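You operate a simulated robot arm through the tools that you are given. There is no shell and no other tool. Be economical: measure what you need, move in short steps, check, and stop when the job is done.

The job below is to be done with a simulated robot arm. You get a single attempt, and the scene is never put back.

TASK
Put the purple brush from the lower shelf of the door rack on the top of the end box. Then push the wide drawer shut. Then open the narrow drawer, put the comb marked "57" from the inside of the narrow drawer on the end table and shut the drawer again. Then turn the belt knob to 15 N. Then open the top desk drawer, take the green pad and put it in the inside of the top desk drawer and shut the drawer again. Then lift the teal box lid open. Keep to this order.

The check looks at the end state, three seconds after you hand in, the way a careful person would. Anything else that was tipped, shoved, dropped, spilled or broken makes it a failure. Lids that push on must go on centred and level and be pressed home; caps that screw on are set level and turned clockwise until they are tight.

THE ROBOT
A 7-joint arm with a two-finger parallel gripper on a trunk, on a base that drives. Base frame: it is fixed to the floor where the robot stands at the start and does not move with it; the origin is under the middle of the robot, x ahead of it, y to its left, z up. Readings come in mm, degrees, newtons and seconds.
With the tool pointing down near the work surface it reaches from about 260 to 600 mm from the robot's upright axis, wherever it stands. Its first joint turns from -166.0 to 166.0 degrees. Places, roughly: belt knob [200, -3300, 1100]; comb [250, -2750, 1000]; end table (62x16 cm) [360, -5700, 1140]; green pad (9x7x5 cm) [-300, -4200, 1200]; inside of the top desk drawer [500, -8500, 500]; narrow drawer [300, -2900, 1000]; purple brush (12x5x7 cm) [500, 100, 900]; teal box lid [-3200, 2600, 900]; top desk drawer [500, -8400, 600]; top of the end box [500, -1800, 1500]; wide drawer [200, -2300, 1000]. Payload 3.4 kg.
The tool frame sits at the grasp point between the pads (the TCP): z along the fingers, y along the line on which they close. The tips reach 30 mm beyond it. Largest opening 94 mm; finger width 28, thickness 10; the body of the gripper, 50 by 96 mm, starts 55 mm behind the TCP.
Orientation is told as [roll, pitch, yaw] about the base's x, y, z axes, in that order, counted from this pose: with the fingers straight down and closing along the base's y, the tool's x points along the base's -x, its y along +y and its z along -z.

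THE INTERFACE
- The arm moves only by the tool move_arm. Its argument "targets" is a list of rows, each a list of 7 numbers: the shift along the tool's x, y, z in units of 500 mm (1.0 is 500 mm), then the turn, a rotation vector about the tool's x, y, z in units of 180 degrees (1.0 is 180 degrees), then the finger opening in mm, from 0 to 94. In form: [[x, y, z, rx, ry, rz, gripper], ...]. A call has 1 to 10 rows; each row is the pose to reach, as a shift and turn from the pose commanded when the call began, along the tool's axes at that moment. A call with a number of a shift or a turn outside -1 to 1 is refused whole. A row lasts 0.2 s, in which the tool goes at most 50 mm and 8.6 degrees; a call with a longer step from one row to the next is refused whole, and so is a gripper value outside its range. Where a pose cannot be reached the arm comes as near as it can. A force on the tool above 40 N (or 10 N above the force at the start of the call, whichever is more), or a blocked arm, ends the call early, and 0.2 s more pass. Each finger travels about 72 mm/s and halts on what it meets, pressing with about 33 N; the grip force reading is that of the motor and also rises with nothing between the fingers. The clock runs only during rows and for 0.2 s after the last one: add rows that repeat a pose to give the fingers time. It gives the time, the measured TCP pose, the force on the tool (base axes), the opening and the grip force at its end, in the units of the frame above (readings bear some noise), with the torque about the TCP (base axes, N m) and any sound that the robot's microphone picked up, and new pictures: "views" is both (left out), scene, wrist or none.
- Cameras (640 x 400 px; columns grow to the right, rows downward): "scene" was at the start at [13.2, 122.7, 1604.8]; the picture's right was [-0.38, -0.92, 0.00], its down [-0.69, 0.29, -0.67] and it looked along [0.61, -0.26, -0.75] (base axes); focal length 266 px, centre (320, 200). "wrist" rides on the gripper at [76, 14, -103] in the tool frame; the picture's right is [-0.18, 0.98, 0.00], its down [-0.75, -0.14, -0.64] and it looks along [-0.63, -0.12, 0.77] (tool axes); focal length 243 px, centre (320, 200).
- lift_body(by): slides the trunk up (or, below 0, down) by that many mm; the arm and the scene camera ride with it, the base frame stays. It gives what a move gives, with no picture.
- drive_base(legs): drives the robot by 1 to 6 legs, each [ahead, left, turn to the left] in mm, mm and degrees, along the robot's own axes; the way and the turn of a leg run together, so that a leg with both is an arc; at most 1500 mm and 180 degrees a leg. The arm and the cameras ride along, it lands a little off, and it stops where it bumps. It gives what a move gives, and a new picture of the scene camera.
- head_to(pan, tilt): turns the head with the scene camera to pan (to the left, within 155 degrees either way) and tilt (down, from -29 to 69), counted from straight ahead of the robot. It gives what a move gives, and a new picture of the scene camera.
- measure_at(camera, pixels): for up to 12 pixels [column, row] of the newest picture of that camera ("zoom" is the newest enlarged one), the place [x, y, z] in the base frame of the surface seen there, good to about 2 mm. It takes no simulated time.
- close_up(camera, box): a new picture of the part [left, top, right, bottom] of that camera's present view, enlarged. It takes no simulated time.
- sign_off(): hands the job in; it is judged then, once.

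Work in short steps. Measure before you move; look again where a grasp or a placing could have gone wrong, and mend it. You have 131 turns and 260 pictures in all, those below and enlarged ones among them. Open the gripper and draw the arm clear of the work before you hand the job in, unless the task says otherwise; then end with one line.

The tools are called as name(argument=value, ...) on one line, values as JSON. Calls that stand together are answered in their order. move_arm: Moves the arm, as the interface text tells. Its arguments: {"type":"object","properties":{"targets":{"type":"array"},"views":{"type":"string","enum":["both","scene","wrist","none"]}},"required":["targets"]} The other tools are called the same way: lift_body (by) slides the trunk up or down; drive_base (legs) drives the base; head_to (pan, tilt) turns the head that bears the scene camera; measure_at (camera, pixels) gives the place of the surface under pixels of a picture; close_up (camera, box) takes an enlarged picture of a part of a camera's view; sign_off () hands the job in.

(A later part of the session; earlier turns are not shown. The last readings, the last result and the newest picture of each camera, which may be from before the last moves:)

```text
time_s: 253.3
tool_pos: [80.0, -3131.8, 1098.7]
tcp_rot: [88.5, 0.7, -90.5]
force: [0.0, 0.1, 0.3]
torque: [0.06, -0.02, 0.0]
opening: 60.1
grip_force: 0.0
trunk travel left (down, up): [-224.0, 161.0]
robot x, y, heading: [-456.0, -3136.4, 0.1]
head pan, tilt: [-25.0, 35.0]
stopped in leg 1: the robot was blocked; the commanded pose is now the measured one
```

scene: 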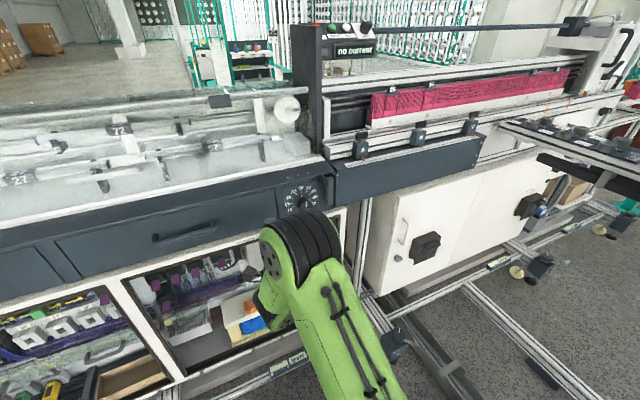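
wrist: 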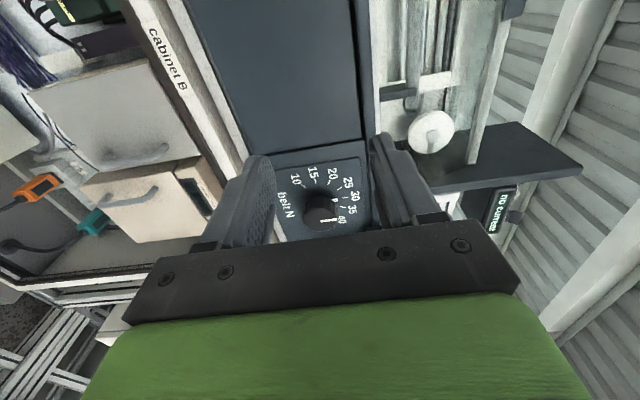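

Blocked on the right, so shift with the arm: to (150, −3274, 1066), knob pre-grasp.

move_arm(targets=[[-0.07, -0.015, 0.036, -0.002, 0, 0, 60], [-0.142, -0.03, 0.072, -0.004, 0, 0, 60], [-0.213, -0.044, 0.108, -0.006, 0, 0, 60], [-0.2836, -0.059, 0.144, -0.0083, 0, 0, 60], [-0.2836, -0.059, 0.144, -0.0083, 0, 0, 60]])

```text
time_s: 254.5
tool_pos: [148.6, -3267.8, 1064.6]
tcp_rot: [90.1, 0.7, -90.2]
force: [-0.3, 0.9, 0.6]
torque: [-0.03, 0.05, -0.02]
opening: 60.0
grip_force: 0.1
out of reach, approached as far as the arm can: row 1, 2, 3
trunk travel left (down, up): [-224.0, 161.0]
robot x, y, heading: [-457.7, -3139.0, 0.2]
head pan, tilt: [-25.0, 35.0]
```

scene: 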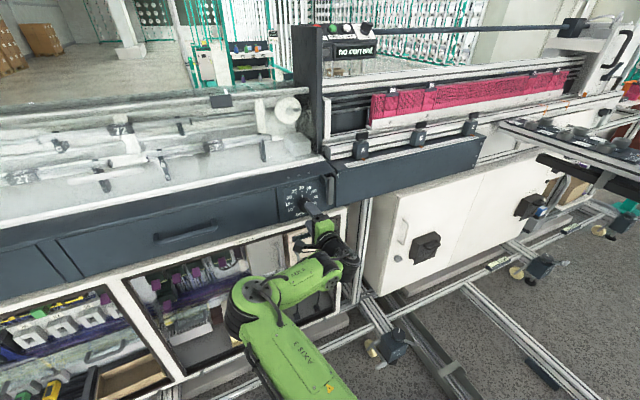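
wrist: 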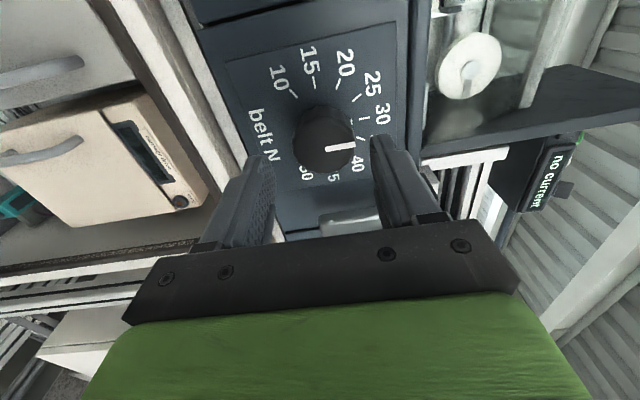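

The dial is well visible in the wrist view. Measure knob and ticks for exact centring.

close_up(camera="wrist", box=[230, 40, 430, 230])

measure_at(camera="wrist", pixels=[[295, 140], [320, 170], [352, 150], [325, 112], [340, 147], [328, 148], [292, 94], [316, 83], [356, 98], [320, 145]])

```text
2.11 times, centred on (330, 135) of wrist
```

zoom: 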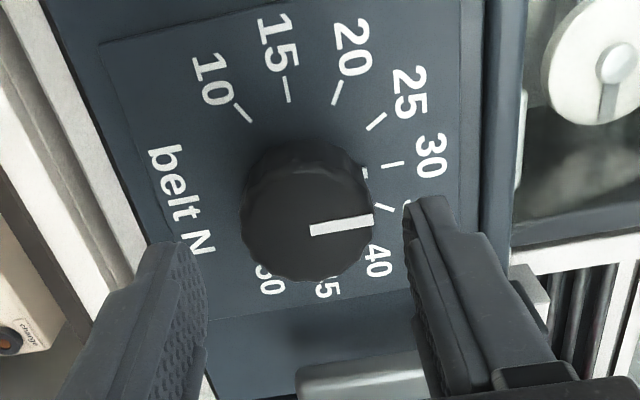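

```text
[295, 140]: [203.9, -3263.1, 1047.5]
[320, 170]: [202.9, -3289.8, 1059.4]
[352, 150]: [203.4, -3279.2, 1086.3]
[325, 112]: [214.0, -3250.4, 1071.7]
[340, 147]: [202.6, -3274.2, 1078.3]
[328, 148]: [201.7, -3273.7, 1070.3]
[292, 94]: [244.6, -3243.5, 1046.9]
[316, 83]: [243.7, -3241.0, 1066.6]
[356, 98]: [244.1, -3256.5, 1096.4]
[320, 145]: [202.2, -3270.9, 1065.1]
```

Centre (−3274,1066), pointer vertical at 30. Advance to TCP x≈206 and close on the knob.

move_arm(targets=[[-0.012, 0.003, 0.05, 0, 0, 0, 60], [-0.012, 0.003, 0.114, 0, 0, 0, 60], [-0.012, 0.003, 0.114, 0, 0, 0, 45], [-0.012, 0.003, 0.114, 0, 0, 0, 25], [-0.012, 0.003, 0.114, 0, 0, 0, 25], [-0.012, 0.003, 0.114, 0, 0, 0, 25]])

```text
time_s: 255.9
tool_pos: [205.3, -3279.7, 1066.2]
tcp_rot: [90.1, 0.6, -90.5]
force: [1.4, -1.4, -2.0]
torque: [-0.08, 0.02, -0.03]
opening: 47.5
grip_force: 45.4
trunk travel left (down, up): [-224.0, 161.0]
robot x, y, heading: [-455.4, -3139.0, -0.1]
head pan, tilt: [-25.0, 35.0]
```

scene: 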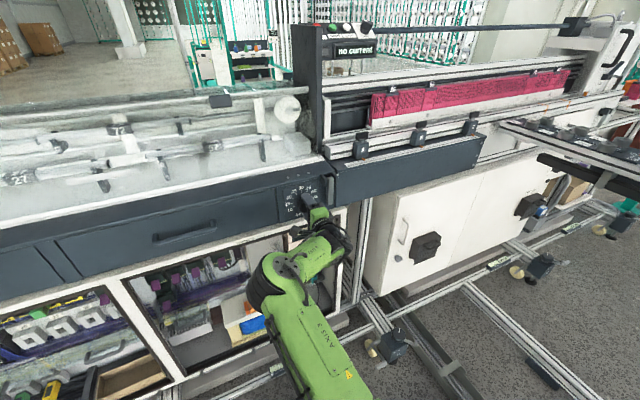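
wrist: 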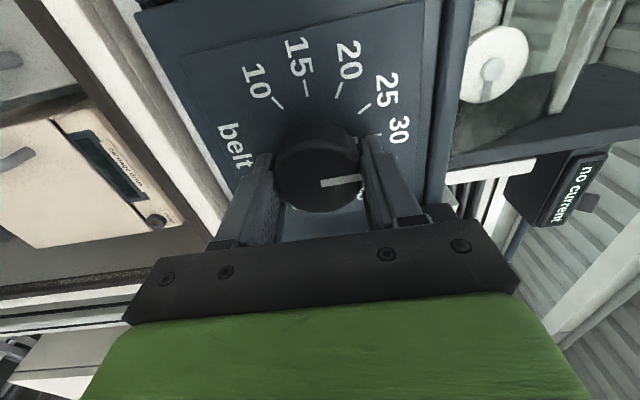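

Check the y-offset between fingers and knob.

measure_at(camera="wrist", pixels=[[318, 125], [318, 205], [320, 185], [345, 182], [300, 88], [370, 140], [385, 200], [255, 165], [250, 220]])

```text
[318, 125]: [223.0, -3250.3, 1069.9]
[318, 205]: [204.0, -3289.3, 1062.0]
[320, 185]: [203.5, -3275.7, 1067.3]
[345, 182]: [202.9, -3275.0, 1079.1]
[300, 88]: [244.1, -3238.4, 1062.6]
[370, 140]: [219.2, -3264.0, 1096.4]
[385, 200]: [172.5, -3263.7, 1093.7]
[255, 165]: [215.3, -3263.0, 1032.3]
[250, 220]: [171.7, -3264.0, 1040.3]
```

Finger centre is ~4 mm off; shift +4 mm and rotate −76° about the tool axis first.

move_arm(targets=[[0.008, 0, 0, 0, 0, 0, 25], [0.008, 0, 0, 0, 0, -0.045, 25], [0.008, 0, 0, 0, 0, -0.09, 25], [0.008, 0, 0, 0, 0, -0.135, 25], [0.008, 0, 0, 0, 0, -0.18, 25], [0.008, 0, 0, 0, 0, -0.225, 25], [0.008, 0, 0, 0, 0, -0.27, 25], [0.008, 0, 0, 0, 0, -0.315, 25], [0.008, 0, 0, 0, 0, -0.36, 25], [0.008, 0, 0, 0, 0, -0.405, 25]])

```text
time_s: 258.1
tool_pos: [205.1, -3277.5, 1070.0]
tcp_rot: [91.4, -72.3, -91.9]
force: [-9.0, -9.0, 8.8]
torque: [-0.01, -0.25, 0.34]
opening: 47.6
grip_force: 44.5
trunk travel left (down, up): [-224.0, 161.0]
robot x, y, heading: [-451.5, -3137.1, 0.2]
head pan, tilt: [-25.0, 35.0]
```

scene: 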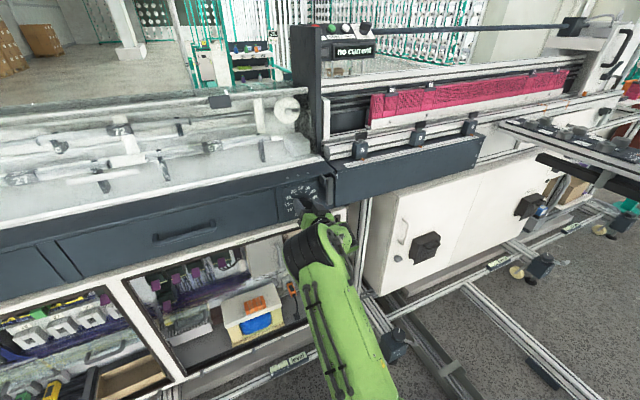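
wrist: 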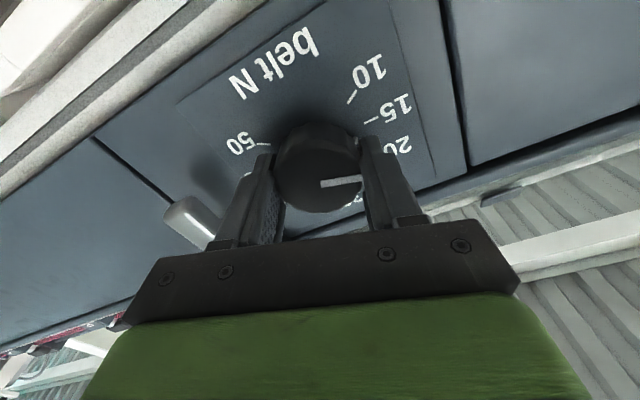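

Knob follows. Rotate the remaining 17°.

move_arm(targets=[[0, 0, 0, 0, 0, -0.04, 25], [0, 0, 0, 0, 0, -0.075, 25], [0, 0, 0, 0, 0, -0.095, 25], [0, 0, 0, 0, 0, -0.095, 25]])

measure_at(camera="wrist", pixels=[[330, 183], [355, 180], [320, 183], [360, 120], [355, 100]])

close_up(camera="wrist", box=[230, 40, 450, 240])

```text
time_s: 259.1
tool_pos: [205.1, -3274.6, 1070.0]
tcp_rot: [128.3, -89.4, -128.6]
force: [-4.5, -4.4, 16.1]
torque: [-0.01, -0.82, 0.48]
opening: 47.7
grip_force: 44.9
trunk travel left (down, up): [-224.0, 161.0]
robot x, y, heading: [-458.2, -3138.4, 0.1]
head pan, tilt: [-25.0, 35.0]
```

scene: 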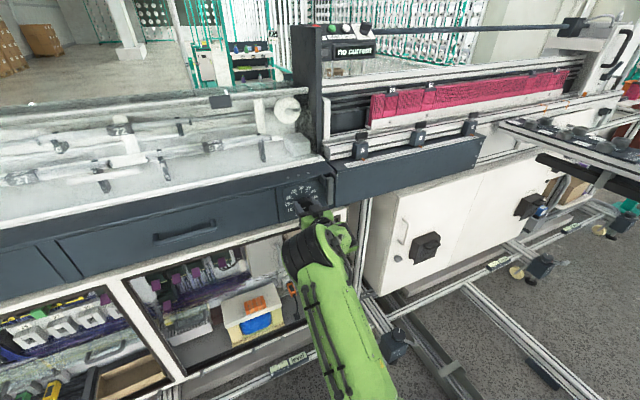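
wrist: 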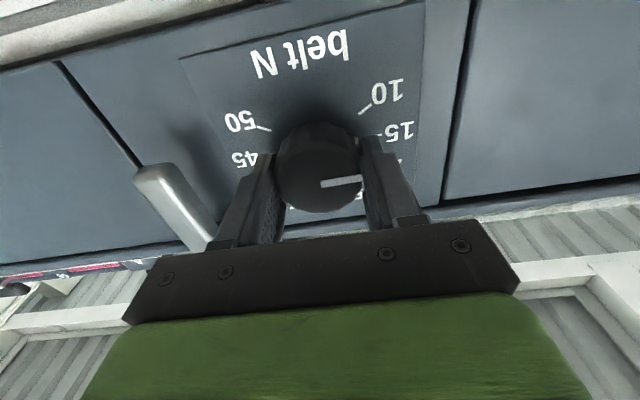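

```text
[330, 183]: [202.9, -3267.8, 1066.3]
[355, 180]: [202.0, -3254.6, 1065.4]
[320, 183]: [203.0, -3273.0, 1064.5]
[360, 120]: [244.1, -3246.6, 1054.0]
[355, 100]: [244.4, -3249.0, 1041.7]
```

```text
2.00 times, centred on (340, 140) of wrist
```

zoom: 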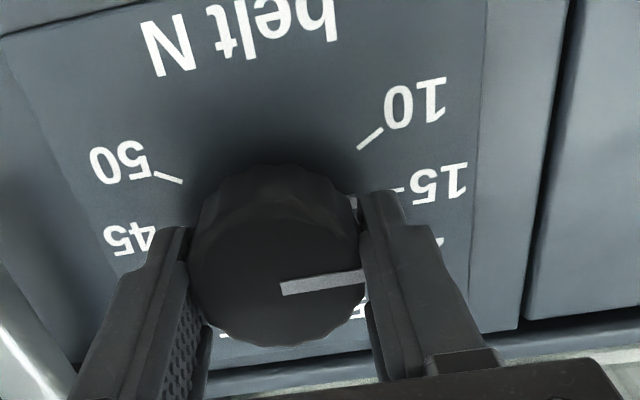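

Pointer is horizontal at z≈1066: 15 N. Release and retract.

move_arm(targets=[[0, 0, 0, 0, 0, 0, 55], [0, 0, 0, 0, 0, 0, 66], [0, 0, 0, 0, 0, 0, 66], [0, 0, -0.08, 0, 0, 0, 66], [0, 0, -0.16, 0, 0, 0, 66], [0, 0, -0.2, 0, 0, 0, 66]], views="wrist")

close_up(camera="wrist", box=[230, 40, 450, 240])

```text
time_s: 260.5
tool_pos: [106.7, -3272.3, 1068.2]
tcp_rot: [106.9, -89.2, -107.5]
force: [-0.3, 1.0, -0.8]
torque: [-0.01, 0.01, -0.02]
opening: 66.0
grip_force: 0.1
trunk travel left (down, up): [-224.0, 161.0]
robot x, y, heading: [-456.5, -3139.6, -0.4]
head pan, tilt: [-25.0, 35.0]
```

wrist: 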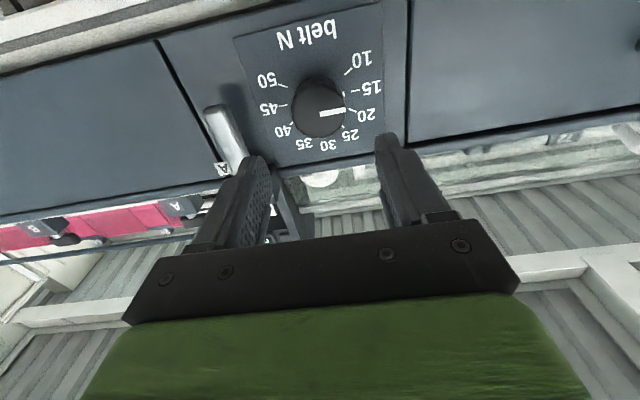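

```text
2.00 times, centred on (340, 140) of wrist
```

zoom: 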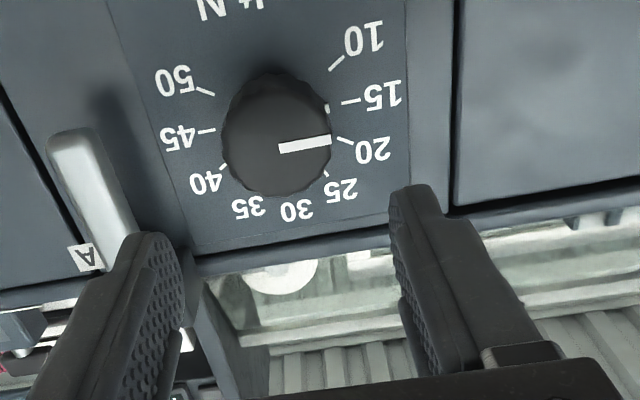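

Verify the pointer's angle by measurement.

measure_at(camera="zoom", pixels=[[284, 148], [328, 140], [305, 144], [326, 108], [350, 102], [340, 62], [345, 141], [208, 131]])

```text
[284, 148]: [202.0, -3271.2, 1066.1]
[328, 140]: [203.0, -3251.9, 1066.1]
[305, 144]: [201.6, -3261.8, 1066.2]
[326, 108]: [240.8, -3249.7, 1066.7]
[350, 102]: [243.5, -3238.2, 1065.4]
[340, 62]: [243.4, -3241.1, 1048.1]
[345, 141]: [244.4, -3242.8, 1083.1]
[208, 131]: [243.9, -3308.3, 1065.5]
```

Exactly 15 N. Now back away, turn to face north (so the arm clears obstacles), and take the west route.

drive_base(legs=[[-320, 0, 0], [0, 0, 90], [240, 0, 0], [0, 1400, 0], [0, 1400, 0], [0, 1280, 0]])

```text
time_s: 287.1
tool_pos: [-4760.1, -2438.3, 1067.3]
tcp_rot: [101.0, -89.3, -8.9]
force: [-0.1, 0.0, 0.2]
torque: [-0.01, 0.02, 0.0]
opening: 66.0
grip_force: 0.0
trunk travel left (down, up): [-224.0, 161.0]
robot x, y, heading: [-4869.6, -3005.2, 92.5]
head pan, tilt: [-25.0, 35.0]
```

scene: 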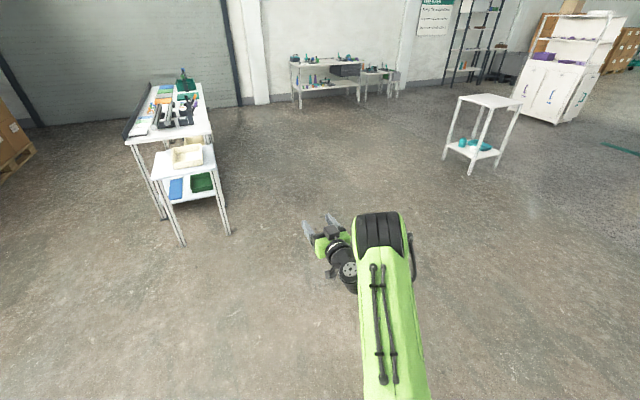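

drive_base(legs=[[-1100, 0, -2.5], [-985, 0, 0]])

```text
time_s: 297.3
tool_pos: [-4729.5, -4499.2, 1067.1]
tcp_rot: [102.8, -89.3, -15.0]
force: [0.5, -0.6, -0.5]
torque: [-0.01, -0.01, 0.0]
opening: 66.2
grip_force: 0.0
trunk travel left (down, up): [-224.0, 161.0]
robot x, y, heading: [-4878.6, -5056.5, 88.3]
head pan, tilt: [-25.0, 35.0]
```

scene: 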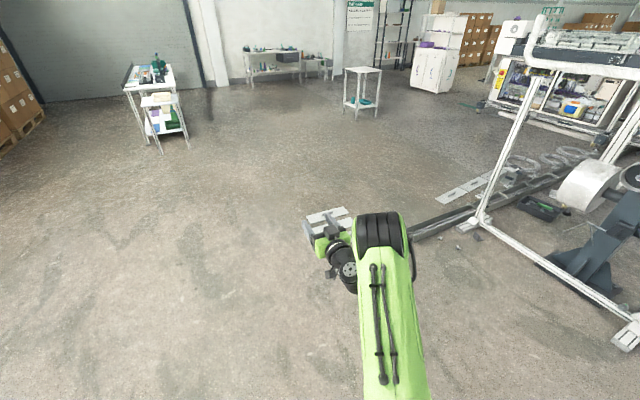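

drive_base(legs=[[0, -1080, 1.7], [-820, 0, 0], [0, 0, -90], [1400, 0, 0], [1200, 0, 0]])

head_to(pan=-45, tilt=25)

```text
time_s: 322.9
tool_pos: [-662.4, -6074.7, 1067.4]
tcp_rot: [99.5, -89.3, -101.3]
force: [0.3, -0.6, -0.4]
torque: [-0.02, -0.02, 0.01]
opening: 65.9
grip_force: 0.1
trunk travel left (down, up): [-224.0, 161.0]
robot x, y, heading: [-1218.0, -5923.6, -1.3]
head pan, tilt: [-25.0, 35.0]
```

scene: 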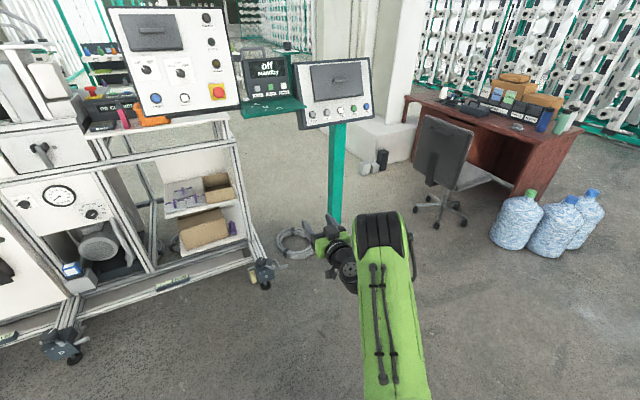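

```text
time_s: 323.7
tool_pos: [-662.9, -6074.6, 1067.0]
tcp_rot: [101.0, -89.5, -102.9]
force: [-0.3, 0.1, 0.2]
torque: [0.01, 0.0, 0.02]
opening: 66.1
grip_force: 0.0
trunk travel left (down, up): [-224.0, 161.0]
robot x, y, heading: [-1220.0, -5926.1, -1.2]
head pan, tilt: [-45.0, 25.0]
```

scene: 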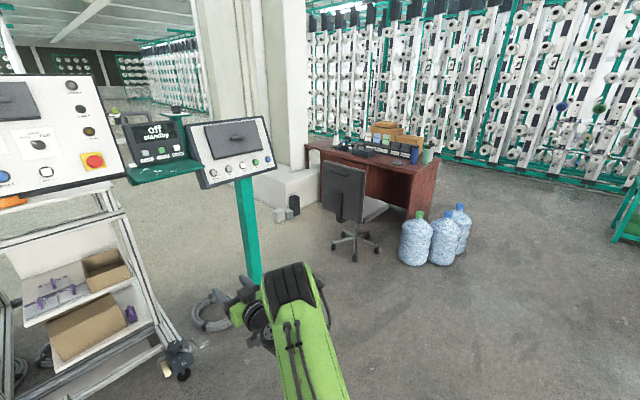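

Desk at (370,170) with the chair and bottles before it. Enlarge and measure.

close_up(camera="scene", box=[260, 110, 500, 270])

measure_at(camera="scene", pixels=[[312, 150], [437, 165], [415, 215], [340, 180], [350, 245], [415, 240], [440, 250], [460, 215], [420, 190], [390, 185], [370, 205], [320, 170]])

```text
2.50 times, centred on (380, 190) of scene
```

zoom: 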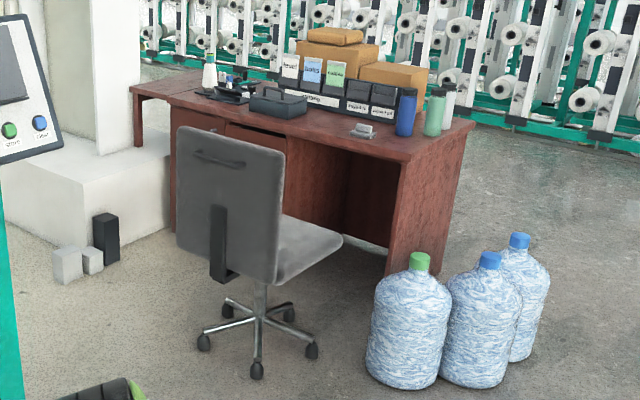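

```text
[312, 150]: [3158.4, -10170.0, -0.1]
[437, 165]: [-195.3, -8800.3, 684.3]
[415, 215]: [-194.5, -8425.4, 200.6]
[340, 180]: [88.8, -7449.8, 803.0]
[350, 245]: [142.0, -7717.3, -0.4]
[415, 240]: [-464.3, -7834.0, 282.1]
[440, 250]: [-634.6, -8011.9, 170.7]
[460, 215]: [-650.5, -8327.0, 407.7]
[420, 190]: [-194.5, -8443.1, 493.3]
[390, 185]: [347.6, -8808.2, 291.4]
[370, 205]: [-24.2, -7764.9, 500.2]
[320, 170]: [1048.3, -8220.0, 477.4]
```

measure_at(camera="scene", pixels=[[248, 275], [250, 290], [295, 205], [272, 190], [298, 215], [285, 215], [355, 258], [380, 245], [335, 240], [330, 165], [210, 300], [180, 375]])

measure_at(camera="zoom", pixels=[[175, 130], [232, 135], [172, 220], [290, 145], [280, 265], [180, 240], [310, 350], [205, 345], [85, 185], [165, 235], [295, 180], [180, 115]])

```text
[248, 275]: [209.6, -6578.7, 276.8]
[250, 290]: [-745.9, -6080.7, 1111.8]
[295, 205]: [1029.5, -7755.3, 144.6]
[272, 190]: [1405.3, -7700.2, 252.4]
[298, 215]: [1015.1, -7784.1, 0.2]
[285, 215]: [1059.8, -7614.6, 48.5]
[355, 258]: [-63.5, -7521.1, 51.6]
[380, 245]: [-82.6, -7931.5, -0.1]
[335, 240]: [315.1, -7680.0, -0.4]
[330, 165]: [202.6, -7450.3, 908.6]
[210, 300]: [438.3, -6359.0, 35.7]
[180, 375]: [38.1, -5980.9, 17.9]
```

```text
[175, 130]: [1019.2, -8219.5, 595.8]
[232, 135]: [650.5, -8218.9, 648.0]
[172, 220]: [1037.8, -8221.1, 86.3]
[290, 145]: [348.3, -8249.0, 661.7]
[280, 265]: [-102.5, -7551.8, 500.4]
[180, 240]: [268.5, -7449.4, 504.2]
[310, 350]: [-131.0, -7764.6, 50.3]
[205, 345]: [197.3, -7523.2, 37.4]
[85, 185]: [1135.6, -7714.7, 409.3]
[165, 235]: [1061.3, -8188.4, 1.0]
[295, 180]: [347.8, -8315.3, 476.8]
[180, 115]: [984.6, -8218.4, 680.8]
```

Drawer pedestal front is at y≈−8219, x 348–1040. Drive south to y≈−7050, then east between pole and chair.

drive_base(legs=[[0, -1125, 1.2], [1000, 0, 0]])

head_to(pan=-35, tilt=30)

```text
time_s: 334.3
tool_pos: [335.0, -7201.1, 1067.3]
tcp_rot: [99.3, -89.4, -100.1]
force: [-0.5, -0.1, -0.1]
torque: [-0.04, -0.03, 0.01]
opening: 66.1
grip_force: 0.1
trunk travel left (down, up): [-224.0, 161.0]
robot x, y, heading: [-225.8, -7060.4, -0.4]
head pan, tilt: [-45.0, 25.0]
```

scene: 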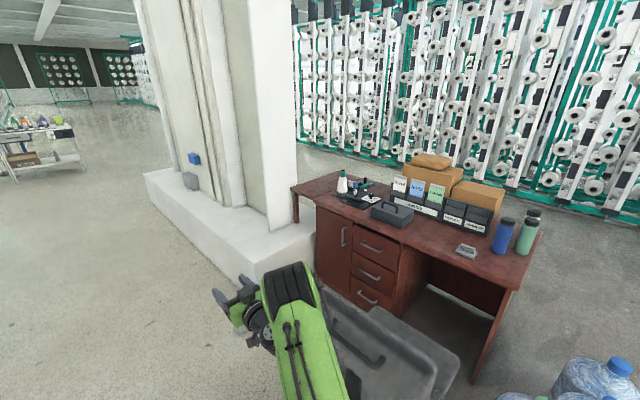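

```text
time_s: 335.0
tool_pos: [335.7, -7199.4, 1068.1]
tcp_rot: [101.5, -89.5, -102.3]
force: [-0.9, 0.2, -0.3]
torque: [0.01, -0.02, -0.01]
opening: 66.0
grip_force: 0.0
trunk travel left (down, up): [-224.0, 161.0]
robot x, y, heading: [-223.0, -7061.5, -0.4]
head pan, tilt: [-35.0, 30.0]
```

scene: 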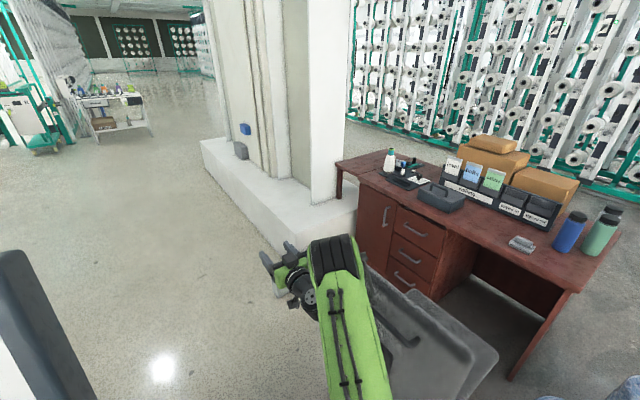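

Three-drawer pedestal visible; top drawer handle at (414,228). Measure it plus the chair and plinth.

close_up(camera="scene", box=[340, 180, 480, 300])

measure_at(camera="scene", pixels=[[403, 224], [427, 234], [415, 229], [398, 215], [440, 245], [436, 262], [395, 235], [355, 235], [300, 240], [470, 355], [370, 280], [330, 200]])

```text
3.33 times, centred on (410, 240) of scene
```

zoom: 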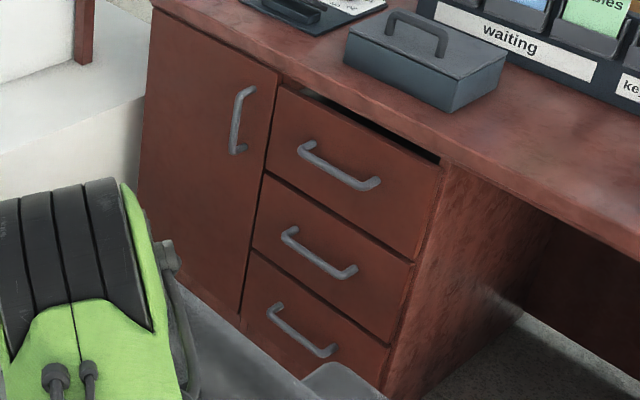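

```text
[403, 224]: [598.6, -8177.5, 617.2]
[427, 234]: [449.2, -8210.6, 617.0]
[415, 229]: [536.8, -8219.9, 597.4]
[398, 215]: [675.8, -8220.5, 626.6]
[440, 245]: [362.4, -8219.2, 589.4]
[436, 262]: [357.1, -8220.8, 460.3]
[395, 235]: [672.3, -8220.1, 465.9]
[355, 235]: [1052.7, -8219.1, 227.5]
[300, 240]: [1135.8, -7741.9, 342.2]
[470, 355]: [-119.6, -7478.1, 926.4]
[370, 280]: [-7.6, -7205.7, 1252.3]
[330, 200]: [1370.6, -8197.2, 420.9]
```

Top drawer face y=−8219, x 348–690; handle bar x 440–605, y≈−8177, z≈617. Drive east 845, turn to face south.

drive_base(legs=[[850, 0, 0], [0, 0, -90]])

head_to(pan=0, tilt=45)

```text
time_s: 343.2
tool_pos: [491.7, -7630.2, 1066.4]
tcp_rot: [101.2, -89.4, 169.5]
force: [0.3, 0.4, 1.0]
torque: [0.04, -0.01, -0.02]
opening: 66.0
grip_force: 0.1
trunk travel left (down, up): [-224.0, 161.0]
robot x, y, heading: [617.7, -7067.6, -88.8]
head pan, tilt: [-35.0, 30.0]
```

scene: 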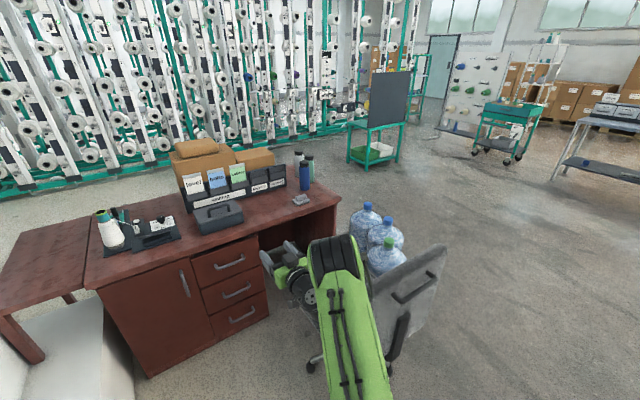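

```text
time_s: 344.2
tool_pos: [492.4, -7630.5, 1067.1]
tcp_rot: [101.1, -89.3, 169.4]
force: [0.6, -0.1, 1.2]
torque: [-0.04, 0.0, 0.04]
opening: 66.1
grip_force: 0.1
trunk travel left (down, up): [-224.0, 161.0]
robot x, y, heading: [613.4, -7063.0, -88.7]
head pan, tilt: [0.0, 45.0]
```

scene: 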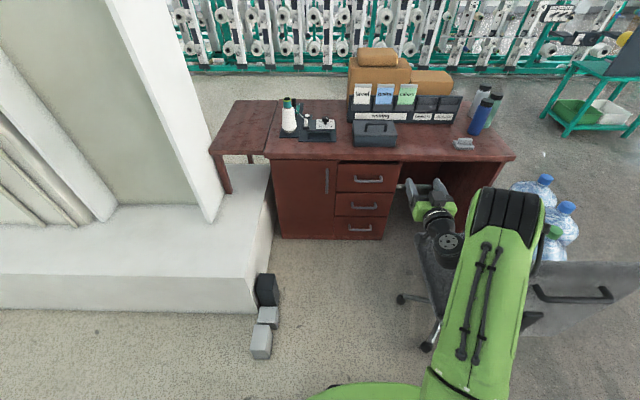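

Measure obstacles on both sides of the forward path.

measure_at(camera="scene", pixels=[[270, 345], [278, 300], [272, 250], [398, 300], [425, 347], [420, 240], [370, 179], [352, 180], [386, 180], [530, 300], [440, 330], [500, 320]])

```text
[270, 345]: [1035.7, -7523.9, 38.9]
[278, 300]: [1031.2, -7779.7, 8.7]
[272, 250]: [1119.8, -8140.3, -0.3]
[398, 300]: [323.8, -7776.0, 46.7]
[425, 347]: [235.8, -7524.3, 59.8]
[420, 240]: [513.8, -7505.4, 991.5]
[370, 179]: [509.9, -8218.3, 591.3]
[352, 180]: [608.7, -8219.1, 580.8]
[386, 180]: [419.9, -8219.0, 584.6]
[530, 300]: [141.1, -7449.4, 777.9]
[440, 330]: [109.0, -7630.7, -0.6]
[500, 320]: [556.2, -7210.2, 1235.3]
```

Path centre x≈665. Drive forward 405 with a 50 mm left shift, then lower the trunk fully.

drive_base(legs=[[0, 50, -1.2], [400, 0, 0]])

lift_body(by=-224)

move_arm(targets=[[0, 0, 0, 0, 0, 0.0475, 66], [0, 0, 0, 0, 0, 0.095, 66], [0, 0, 0, 0, 0, 0.1425, 66], [0, 0, 0, 0, 0, 0.19, 66], [0, 0, 0, 0, 0, 0.2375, 66], [0, 0, 0, 0, 0, 0.285, 66], [0, 0, 0, 0, 0, 0.3325, 66], [0, 0, 0, 0, 0, 0.38, 66], [0, 0, 0, 0, 0, 0.4275, 66], [0, 0, 0, 0, 0, 0.475, 66]])

```text
time_s: 347.3
tool_pos: [522.0, -8032.5, 1065.8]
tcp_rot: [97.3, -89.3, 171.5]
force: [0.1, -0.6, -0.2]
torque: [0.0, 0.03, -0.02]
opening: 66.2
grip_force: 0.1
trunk travel left (down, up): [-224.0, 161.0]
robot x, y, heading: [663.6, -7471.3, -90.7]
head pan, tilt: [0.0, 45.0]
```

scene: 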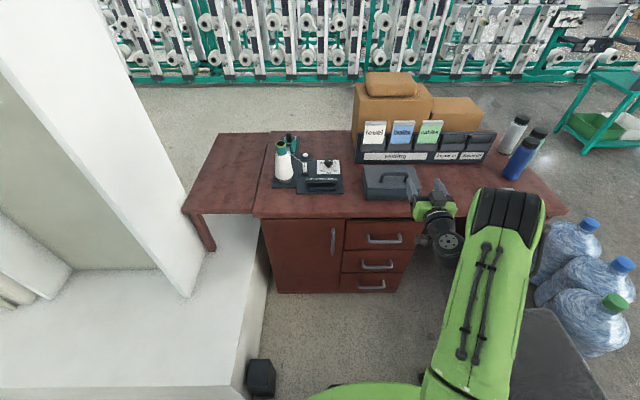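

```text
time_s: 349.6
tool_pos: [522.4, -8030.5, 844.7]
tcp_rot: [102.5, -89.4, 166.5]
force: [0.3, -0.5, 0.4]
torque: [0.0, 0.0, 0.0]
opening: 66.1
grip_force: 0.1
trunk travel left (down, up): [0.0, 385.0]
robot x, y, heading: [661.6, -7470.5, -90.6]
head pan, tilt: [0.0, 45.0]
```

```text
time_s: 351.9
tool_pos: [523.9, -8030.1, 845.2]
tcp_rot: [90.1, -3.6, 179.0]
force: [0.6, -0.6, -0.5]
torque: [0.03, 0.0, -0.01]
opening: 66.0
grip_force: 0.1
trunk travel left (down, up): [0.0, 385.0]
robot x, y, heading: [663.0, -7469.6, -90.6]
head pan, tilt: [0.0, 45.0]
```

scene: 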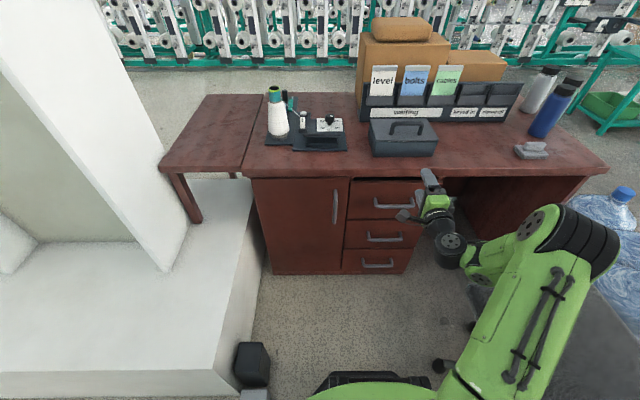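
wrist: 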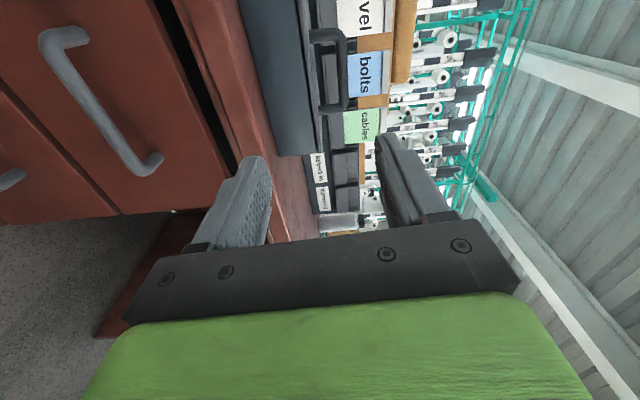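

measure_at(camera="scene", pixels=[[560, 235], [600, 230], [535, 225], [490, 265], [500, 320], [590, 330], [620, 320], [395, 200], [375, 198], [412, 203], [436, 362]])

```text
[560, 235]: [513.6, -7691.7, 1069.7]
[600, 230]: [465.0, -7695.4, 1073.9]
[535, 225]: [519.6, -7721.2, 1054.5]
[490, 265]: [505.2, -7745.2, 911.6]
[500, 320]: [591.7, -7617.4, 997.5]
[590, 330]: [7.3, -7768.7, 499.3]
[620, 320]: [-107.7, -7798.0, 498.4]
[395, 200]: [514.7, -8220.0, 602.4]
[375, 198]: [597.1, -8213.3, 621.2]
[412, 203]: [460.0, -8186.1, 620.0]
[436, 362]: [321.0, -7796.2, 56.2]
```

Elbow is clear of the chair. Lower the TCP to handle height z≈617.

move_arm(targets=[[0.006, -0.09, 0, 0, 0, 0.005, 66], [0.012, -0.18, 0, 0, 0, 0.01, 66], [0.017, -0.27, 0, 0, 0, 0.015, 66], [0.023, -0.36, 0, 0, 0, 0.02, 66], [0.029, -0.455, 0, 0, 0, 0.02, 66], [0.029, -0.455, 0, 0, 0, 0.02, 66]])

```text
time_s: 353.2
tool_pos: [522.9, -8028.7, 614.9]
tcp_rot: [90.1, -0.3, 178.8]
force: [0.4, -0.4, 1.1]
torque: [0.02, -0.02, 0.02]
opening: 65.8
grip_force: 0.1
trunk travel left (down, up): [0.0, 385.0]
robot x, y, heading: [663.1, -7468.3, -90.6]
head pan, tilt: [0.0, 45.0]
```

scene: 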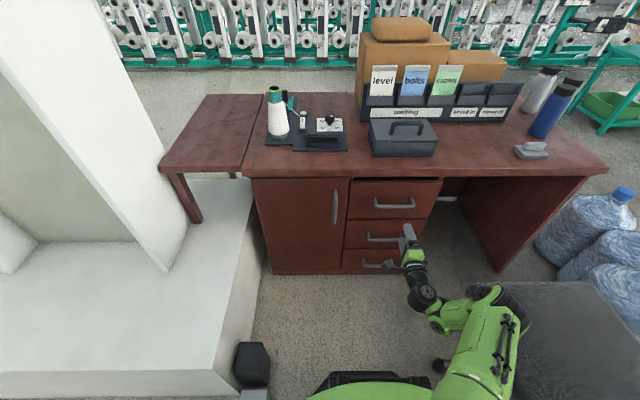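
wrist: 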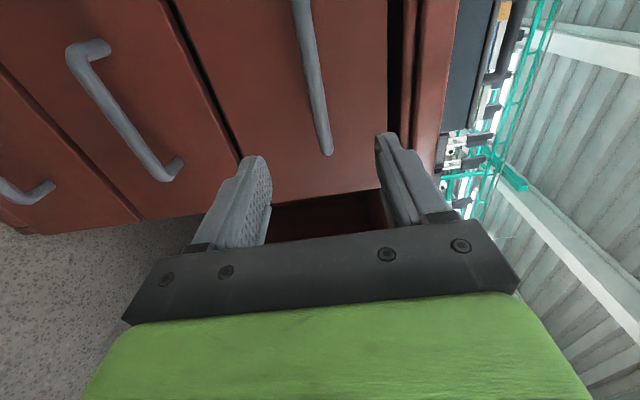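

Check the handle bar in the wrist view and elbow-chair clearance.

measure_at(camera="wrist", pixels=[[318, 100], [310, 60], [324, 145], [380, 100], [300, 180]])

measure_at(camera="scene", pixels=[[500, 295], [522, 300], [515, 320], [530, 310], [560, 290], [520, 340], [540, 380]])

```text
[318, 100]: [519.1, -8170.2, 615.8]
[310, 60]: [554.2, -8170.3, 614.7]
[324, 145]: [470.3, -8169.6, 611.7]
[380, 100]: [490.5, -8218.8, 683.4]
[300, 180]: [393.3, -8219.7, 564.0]
```

```text
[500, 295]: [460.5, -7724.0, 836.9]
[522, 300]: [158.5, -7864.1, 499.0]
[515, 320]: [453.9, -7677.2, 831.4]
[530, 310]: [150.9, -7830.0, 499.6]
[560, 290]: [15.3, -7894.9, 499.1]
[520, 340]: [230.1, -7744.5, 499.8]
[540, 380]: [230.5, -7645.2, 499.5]
```

Bar at z≈614, y≈−8170. Advance 146 mm and close.

move_arm(targets=[[0, 0, 0.09, 0, 0, 0, 60], [0, 0, 0.18, 0, 0, 0, 50], [0, 0, 0.27, 0, 0, 0, 45], [0, 0, 0.292, 0, 0, 0, 30], [0, 0, 0.292, 0, 0, 0, 5], [0, 0, 0.292, 0, 0, 0, 5]])

```text
time_s: 354.6
tool_pos: [520.7, -8174.6, 613.0]
tcp_rot: [89.6, -0.3, 178.9]
force: [0.7, 12.4, -16.9]
torque: [0.03, -0.26, -0.43]
opening: 19.5
grip_force: 45.7
trunk travel left (down, up): [0.0, 385.0]
robot x, y, heading: [663.9, -7468.9, -90.6]
head pan, tilt: [0.0, 45.0]
```

scene: 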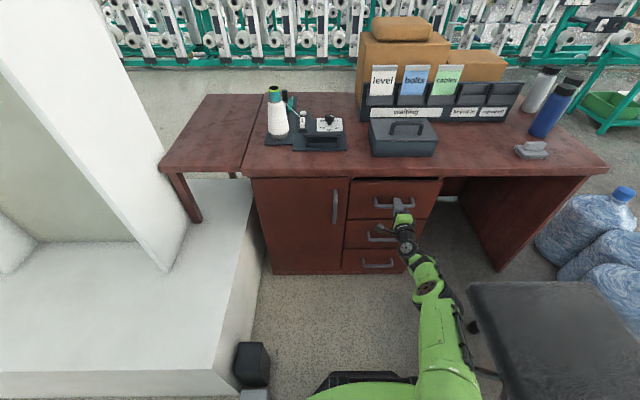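
wrist: 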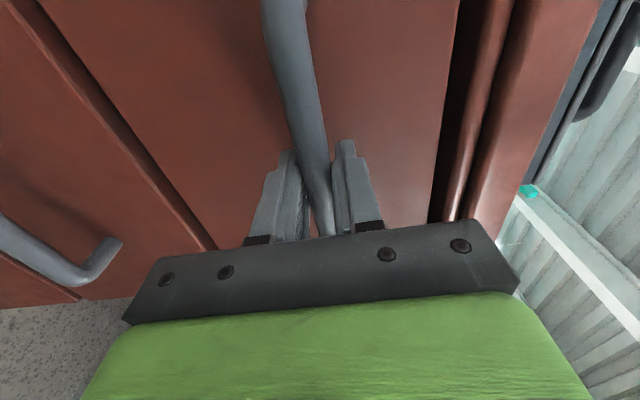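

Gripped. Pull back 190 mm.

move_arm(targets=[[0, -0.004, -0.03, 0, 0, 0, 5], [0, -0.004, -0.09, 0, 0, 0, 5], [0, -0.004, -0.15, 0, 0, 0, 5], [0, -0.004, -0.21, 0, 0, 0, 5], [0, -0.004, -0.27, 0, 0, 0, 5], [0, -0.004, -0.33, 0, 0, 0, 5], [0, -0.004, -0.38, 0, 0, 0, 5]])

```text
time_s: 356.2
tool_pos: [520.0, -7987.0, 613.9]
tcp_rot: [90.0, -0.2, 178.7]
force: [-13.7, 0.4, -6.8]
torque: [0.08, -0.13, -0.52]
opening: 19.2
grip_force: 45.0
trunk travel left (down, up): [0.0, 385.0]
robot x, y, heading: [666.4, -7468.6, -90.6]
head pan, tilt: [0.0, 45.0]
```

scene: 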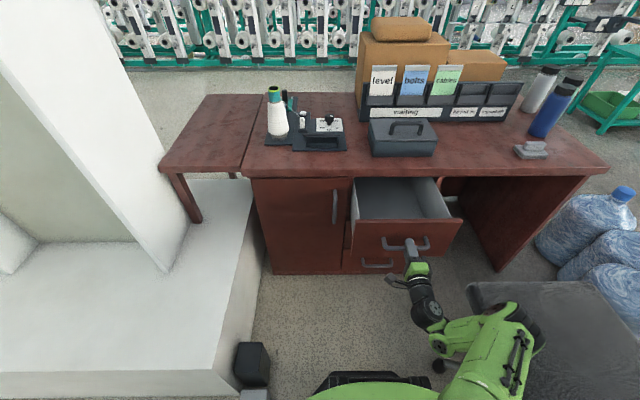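
wrist: 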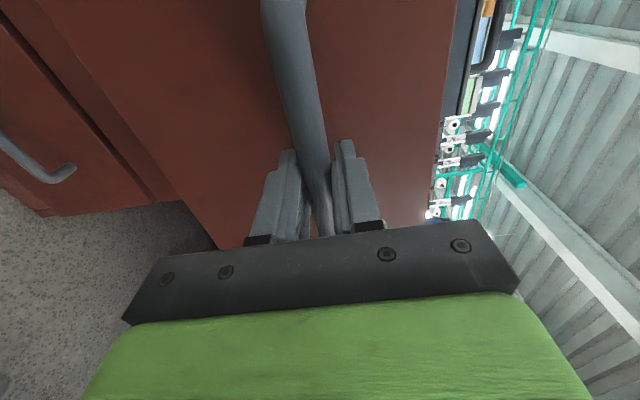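

Open 188 mm. Pull another 60 mm by driving the base back while gripping, then release.

drive_base(legs=[[-60, 0, 0]])

move_arm(targets=[[0, 0, 0, 0, 0, 0, 30], [0, 0, 0, 0, 0, 0, 50], [0, 0, 0, 0, 0, 0, 60]], views="none")

drive_base(legs=[[-120, 0, 0]])

```text
time_s: 357.2
tool_pos: [520.8, -7927.6, 614.5]
tcp_rot: [90.0, -0.2, 178.6]
force: [-23.8, 0.6, -4.1]
torque: [0.02, -0.1, 0.25]
opening: 19.0
grip_force: 44.9
trunk travel left (down, up): [0.0, 385.0]
robot x, y, heading: [663.0, -7411.0, -90.6]
head pan, tilt: [0.0, 45.0]
```

scene: 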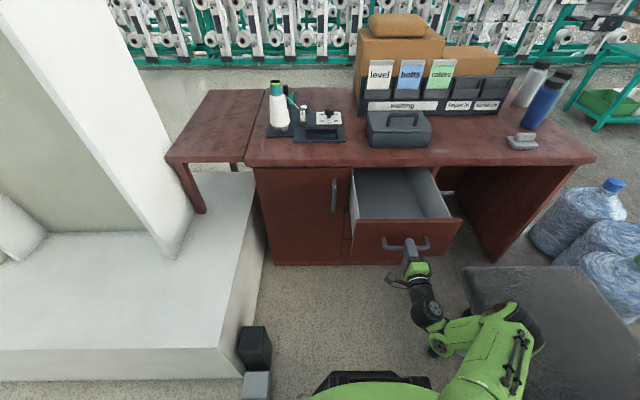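

```text
time_s: 358.0
tool_pos: [520.0, -7927.6, 614.3]
tcp_rot: [90.1, -0.4, 178.6]
force: [0.4, 0.3, 0.0]
torque: [0.0, 0.0, 0.01]
opening: 59.8
grip_force: 0.0
trunk travel left (down, up): [0.0, 385.0]
robot x, y, heading: [664.6, -7414.0, -90.6]
head pan, tilt: [0.0, 45.0]
```

```text
time_s: 359.3
tool_pos: [522.7, -7804.6, 613.3]
tcp_rot: [90.1, -0.3, 178.6]
force: [-0.1, 0.0, 0.5]
torque: [0.02, 0.0, -0.02]
opening: 60.1
grip_force: 0.0
trunk travel left (down, up): [0.0, 385.0]
robot x, y, heading: [666.3, -7287.2, -90.6]
head pan, tilt: [0.0, 45.0]
```

scene: 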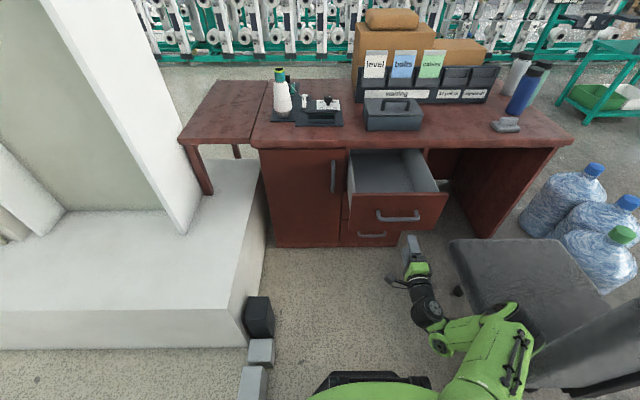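

Drawer is open ~250 mm. Measure its interior, then raise the trunk and retreat to fetch the pad.

measure_at(camera="scene", pixels=[[385, 193], [355, 193], [436, 188], [365, 160], [395, 175], [390, 150], [360, 200], [440, 193], [300, 148], [420, 160], [390, 185], [400, 215]])

lift_body(by=380)

drive_base(legs=[[-260, 0, 0.6]])

```text
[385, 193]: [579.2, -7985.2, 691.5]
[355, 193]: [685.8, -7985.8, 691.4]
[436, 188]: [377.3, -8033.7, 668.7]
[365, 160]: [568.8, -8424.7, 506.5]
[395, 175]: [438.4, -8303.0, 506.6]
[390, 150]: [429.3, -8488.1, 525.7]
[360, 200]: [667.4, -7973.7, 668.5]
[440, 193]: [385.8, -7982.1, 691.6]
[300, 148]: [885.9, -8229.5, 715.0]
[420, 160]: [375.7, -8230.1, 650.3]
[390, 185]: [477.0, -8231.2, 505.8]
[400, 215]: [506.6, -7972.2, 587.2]
```

```text
time_s: 362.9
tool_pos: [521.8, -7804.4, 993.7]
tcp_rot: [90.1, -0.2, 178.6]
force: [-0.4, -0.8, -1.0]
torque: [0.0, 0.03, 0.04]
opening: 59.9
grip_force: 0.0
trunk travel left (down, up): [-380.0, 5.0]
robot x, y, heading: [663.1, -7290.3, -90.7]
head pan, tilt: [0.0, 45.0]
```

```text
time_s: 364.8
tool_pos: [529.6, -7550.0, 992.2]
tcp_rot: [90.2, -0.2, 179.1]
force: [-0.4, -1.1, 0.4]
torque: [0.0, -0.02, -0.01]
opening: 60.3
grip_force: 0.2
trunk travel left (down, up): [-380.0, 5.0]
robot x, y, heading: [667.1, -7032.5, -90.1]
head pan, tilt: [0.0, 45.0]
```

scene: 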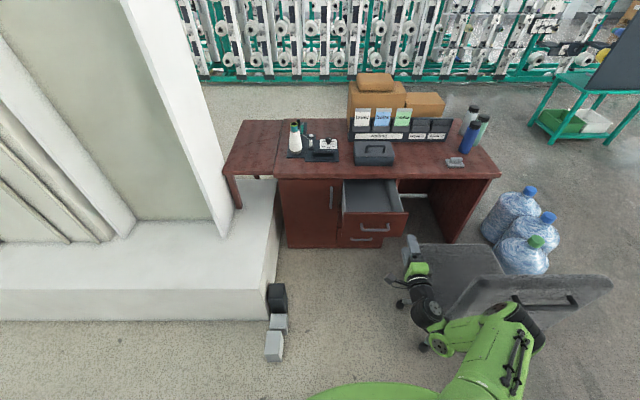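

Drawer interior: x 385–680, y −7990…−8229 accessible, floor z=506. Now turn east, back west past the pole, and go north towards the pad.

drive_base(legs=[[0, 0, 90], [-1370, 0, 0], [0, 1200, 0]])

move_arm(targets=[[0, 0.02, 0, 0.024, 0.024, -0.024, 80], [0, 0.04, 0, 0.048, 0.048, -0.048, 80], [0, 0.08, 0, 0.072, 0.072, -0.072, 80], [0, 0.12, 0, 0.096, 0.096, -0.096, 80], [0, 0.16, 0, 0.12, 0.12, -0.12, 80], [0, 0.2, 0, 0.144, 0.144, -0.144, 80], [0, 0.24, 0, 0.168, 0.168, -0.168, 80], [0, 0.28, 0, 0.1925, 0.1925, -0.1925, 80]], views="none")

move_arm(targets=[[0, 0, 0, 0.024, 0.024, -0.024, 80], [0, 0, 0, 0.048, 0.048, -0.048, 80], [0, 0, 0, 0.072, 0.072, -0.072, 80], [0, 0, 0, 0.096, 0.096, -0.096, 80], [0, 0, 0, 0.12, 0.12, -0.12, 80], [0, 0, 0, 0.144, 0.144, -0.144, 80], [0, 0, 0, 0.168, 0.168, -0.168, 80], [0, 0, 0, 0.1925, 0.1925, -0.1925, 80], [0, 0, 0, 0.1925, 0.1925, -0.1925, 80]], views="none")

head_to(pan=70, tilt=25)

```text
time_s: 381.0
tool_pos: [-133.7, -5962.2, 992.9]
tcp_rot: [90.2, -0.2, -92.6]
force: [1.1, -0.1, -1.1]
torque: [-0.02, 0.02, -0.01]
opening: 59.9
grip_force: 0.1
trunk travel left (down, up): [-380.0, 5.0]
robot x, y, heading: [-647.9, -5807.2, -2.0]
head pan, tilt: [0.0, 45.0]
```

scene: 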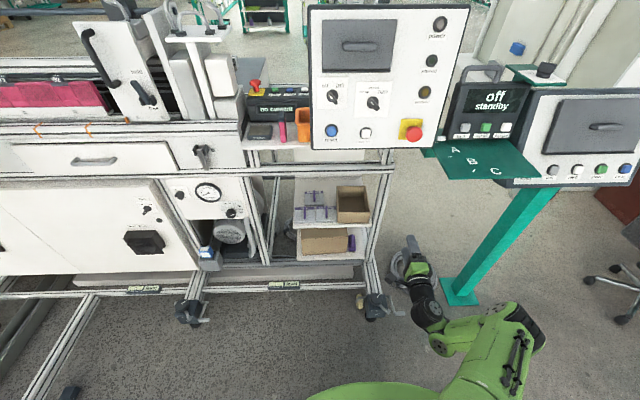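

```text
time_s: 382.8
tool_pos: [-134.7, -5961.9, 1135.2]
tcp_rot: [44.9, -19.8, -47.5]
force: [0.2, 0.1, -0.5]
torque: [0.0, 0.01, 0.02]
opening: 79.9
grip_force: 0.0
trunk travel left (down, up): [-380.0, 5.0]
robot x, y, heading: [-650.5, -5808.4, -1.7]
head pan, tilt: [0.0, 45.0]
```

```text
time_s: 384.8
tool_pos: [-133.8, -5961.4, 1132.3]
tcp_rot: [-0.4, -0.2, -2.5]
force: [-0.6, 1.1, -0.7]
torque: [0.04, 0.02, 0.03]
opening: 80.0
grip_force: 0.0
trunk travel left (down, up): [-380.0, 5.0]
robot x, y, heading: [-645.6, -5807.5, -1.8]
head pan, tilt: [0.0, 45.0]
```

```text
time_s: 386.2
tool_pos: [-134.1, -5962.3, 1133.2]
tcp_rot: [-0.3, -0.2, -2.6]
force: [0.1, 0.3, 0.1]
torque: [-0.01, -0.02, -0.02]
opening: 80.3
grip_force: 0.2
trunk travel left (down, up): [-380.0, 5.0]
robot x, y, heading: [-644.6, -5808.5, -2.0]
head pan, tilt: [70.0, 25.0]
```

scene: 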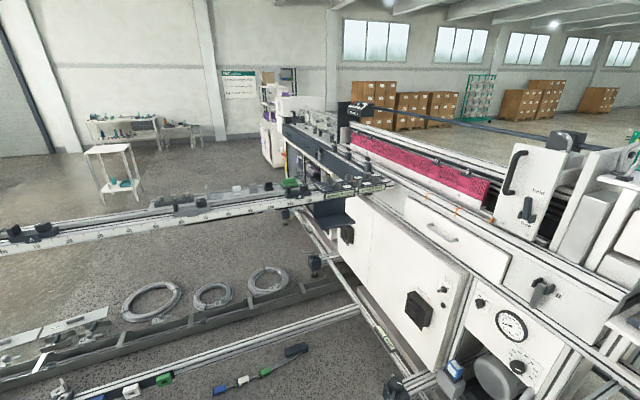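

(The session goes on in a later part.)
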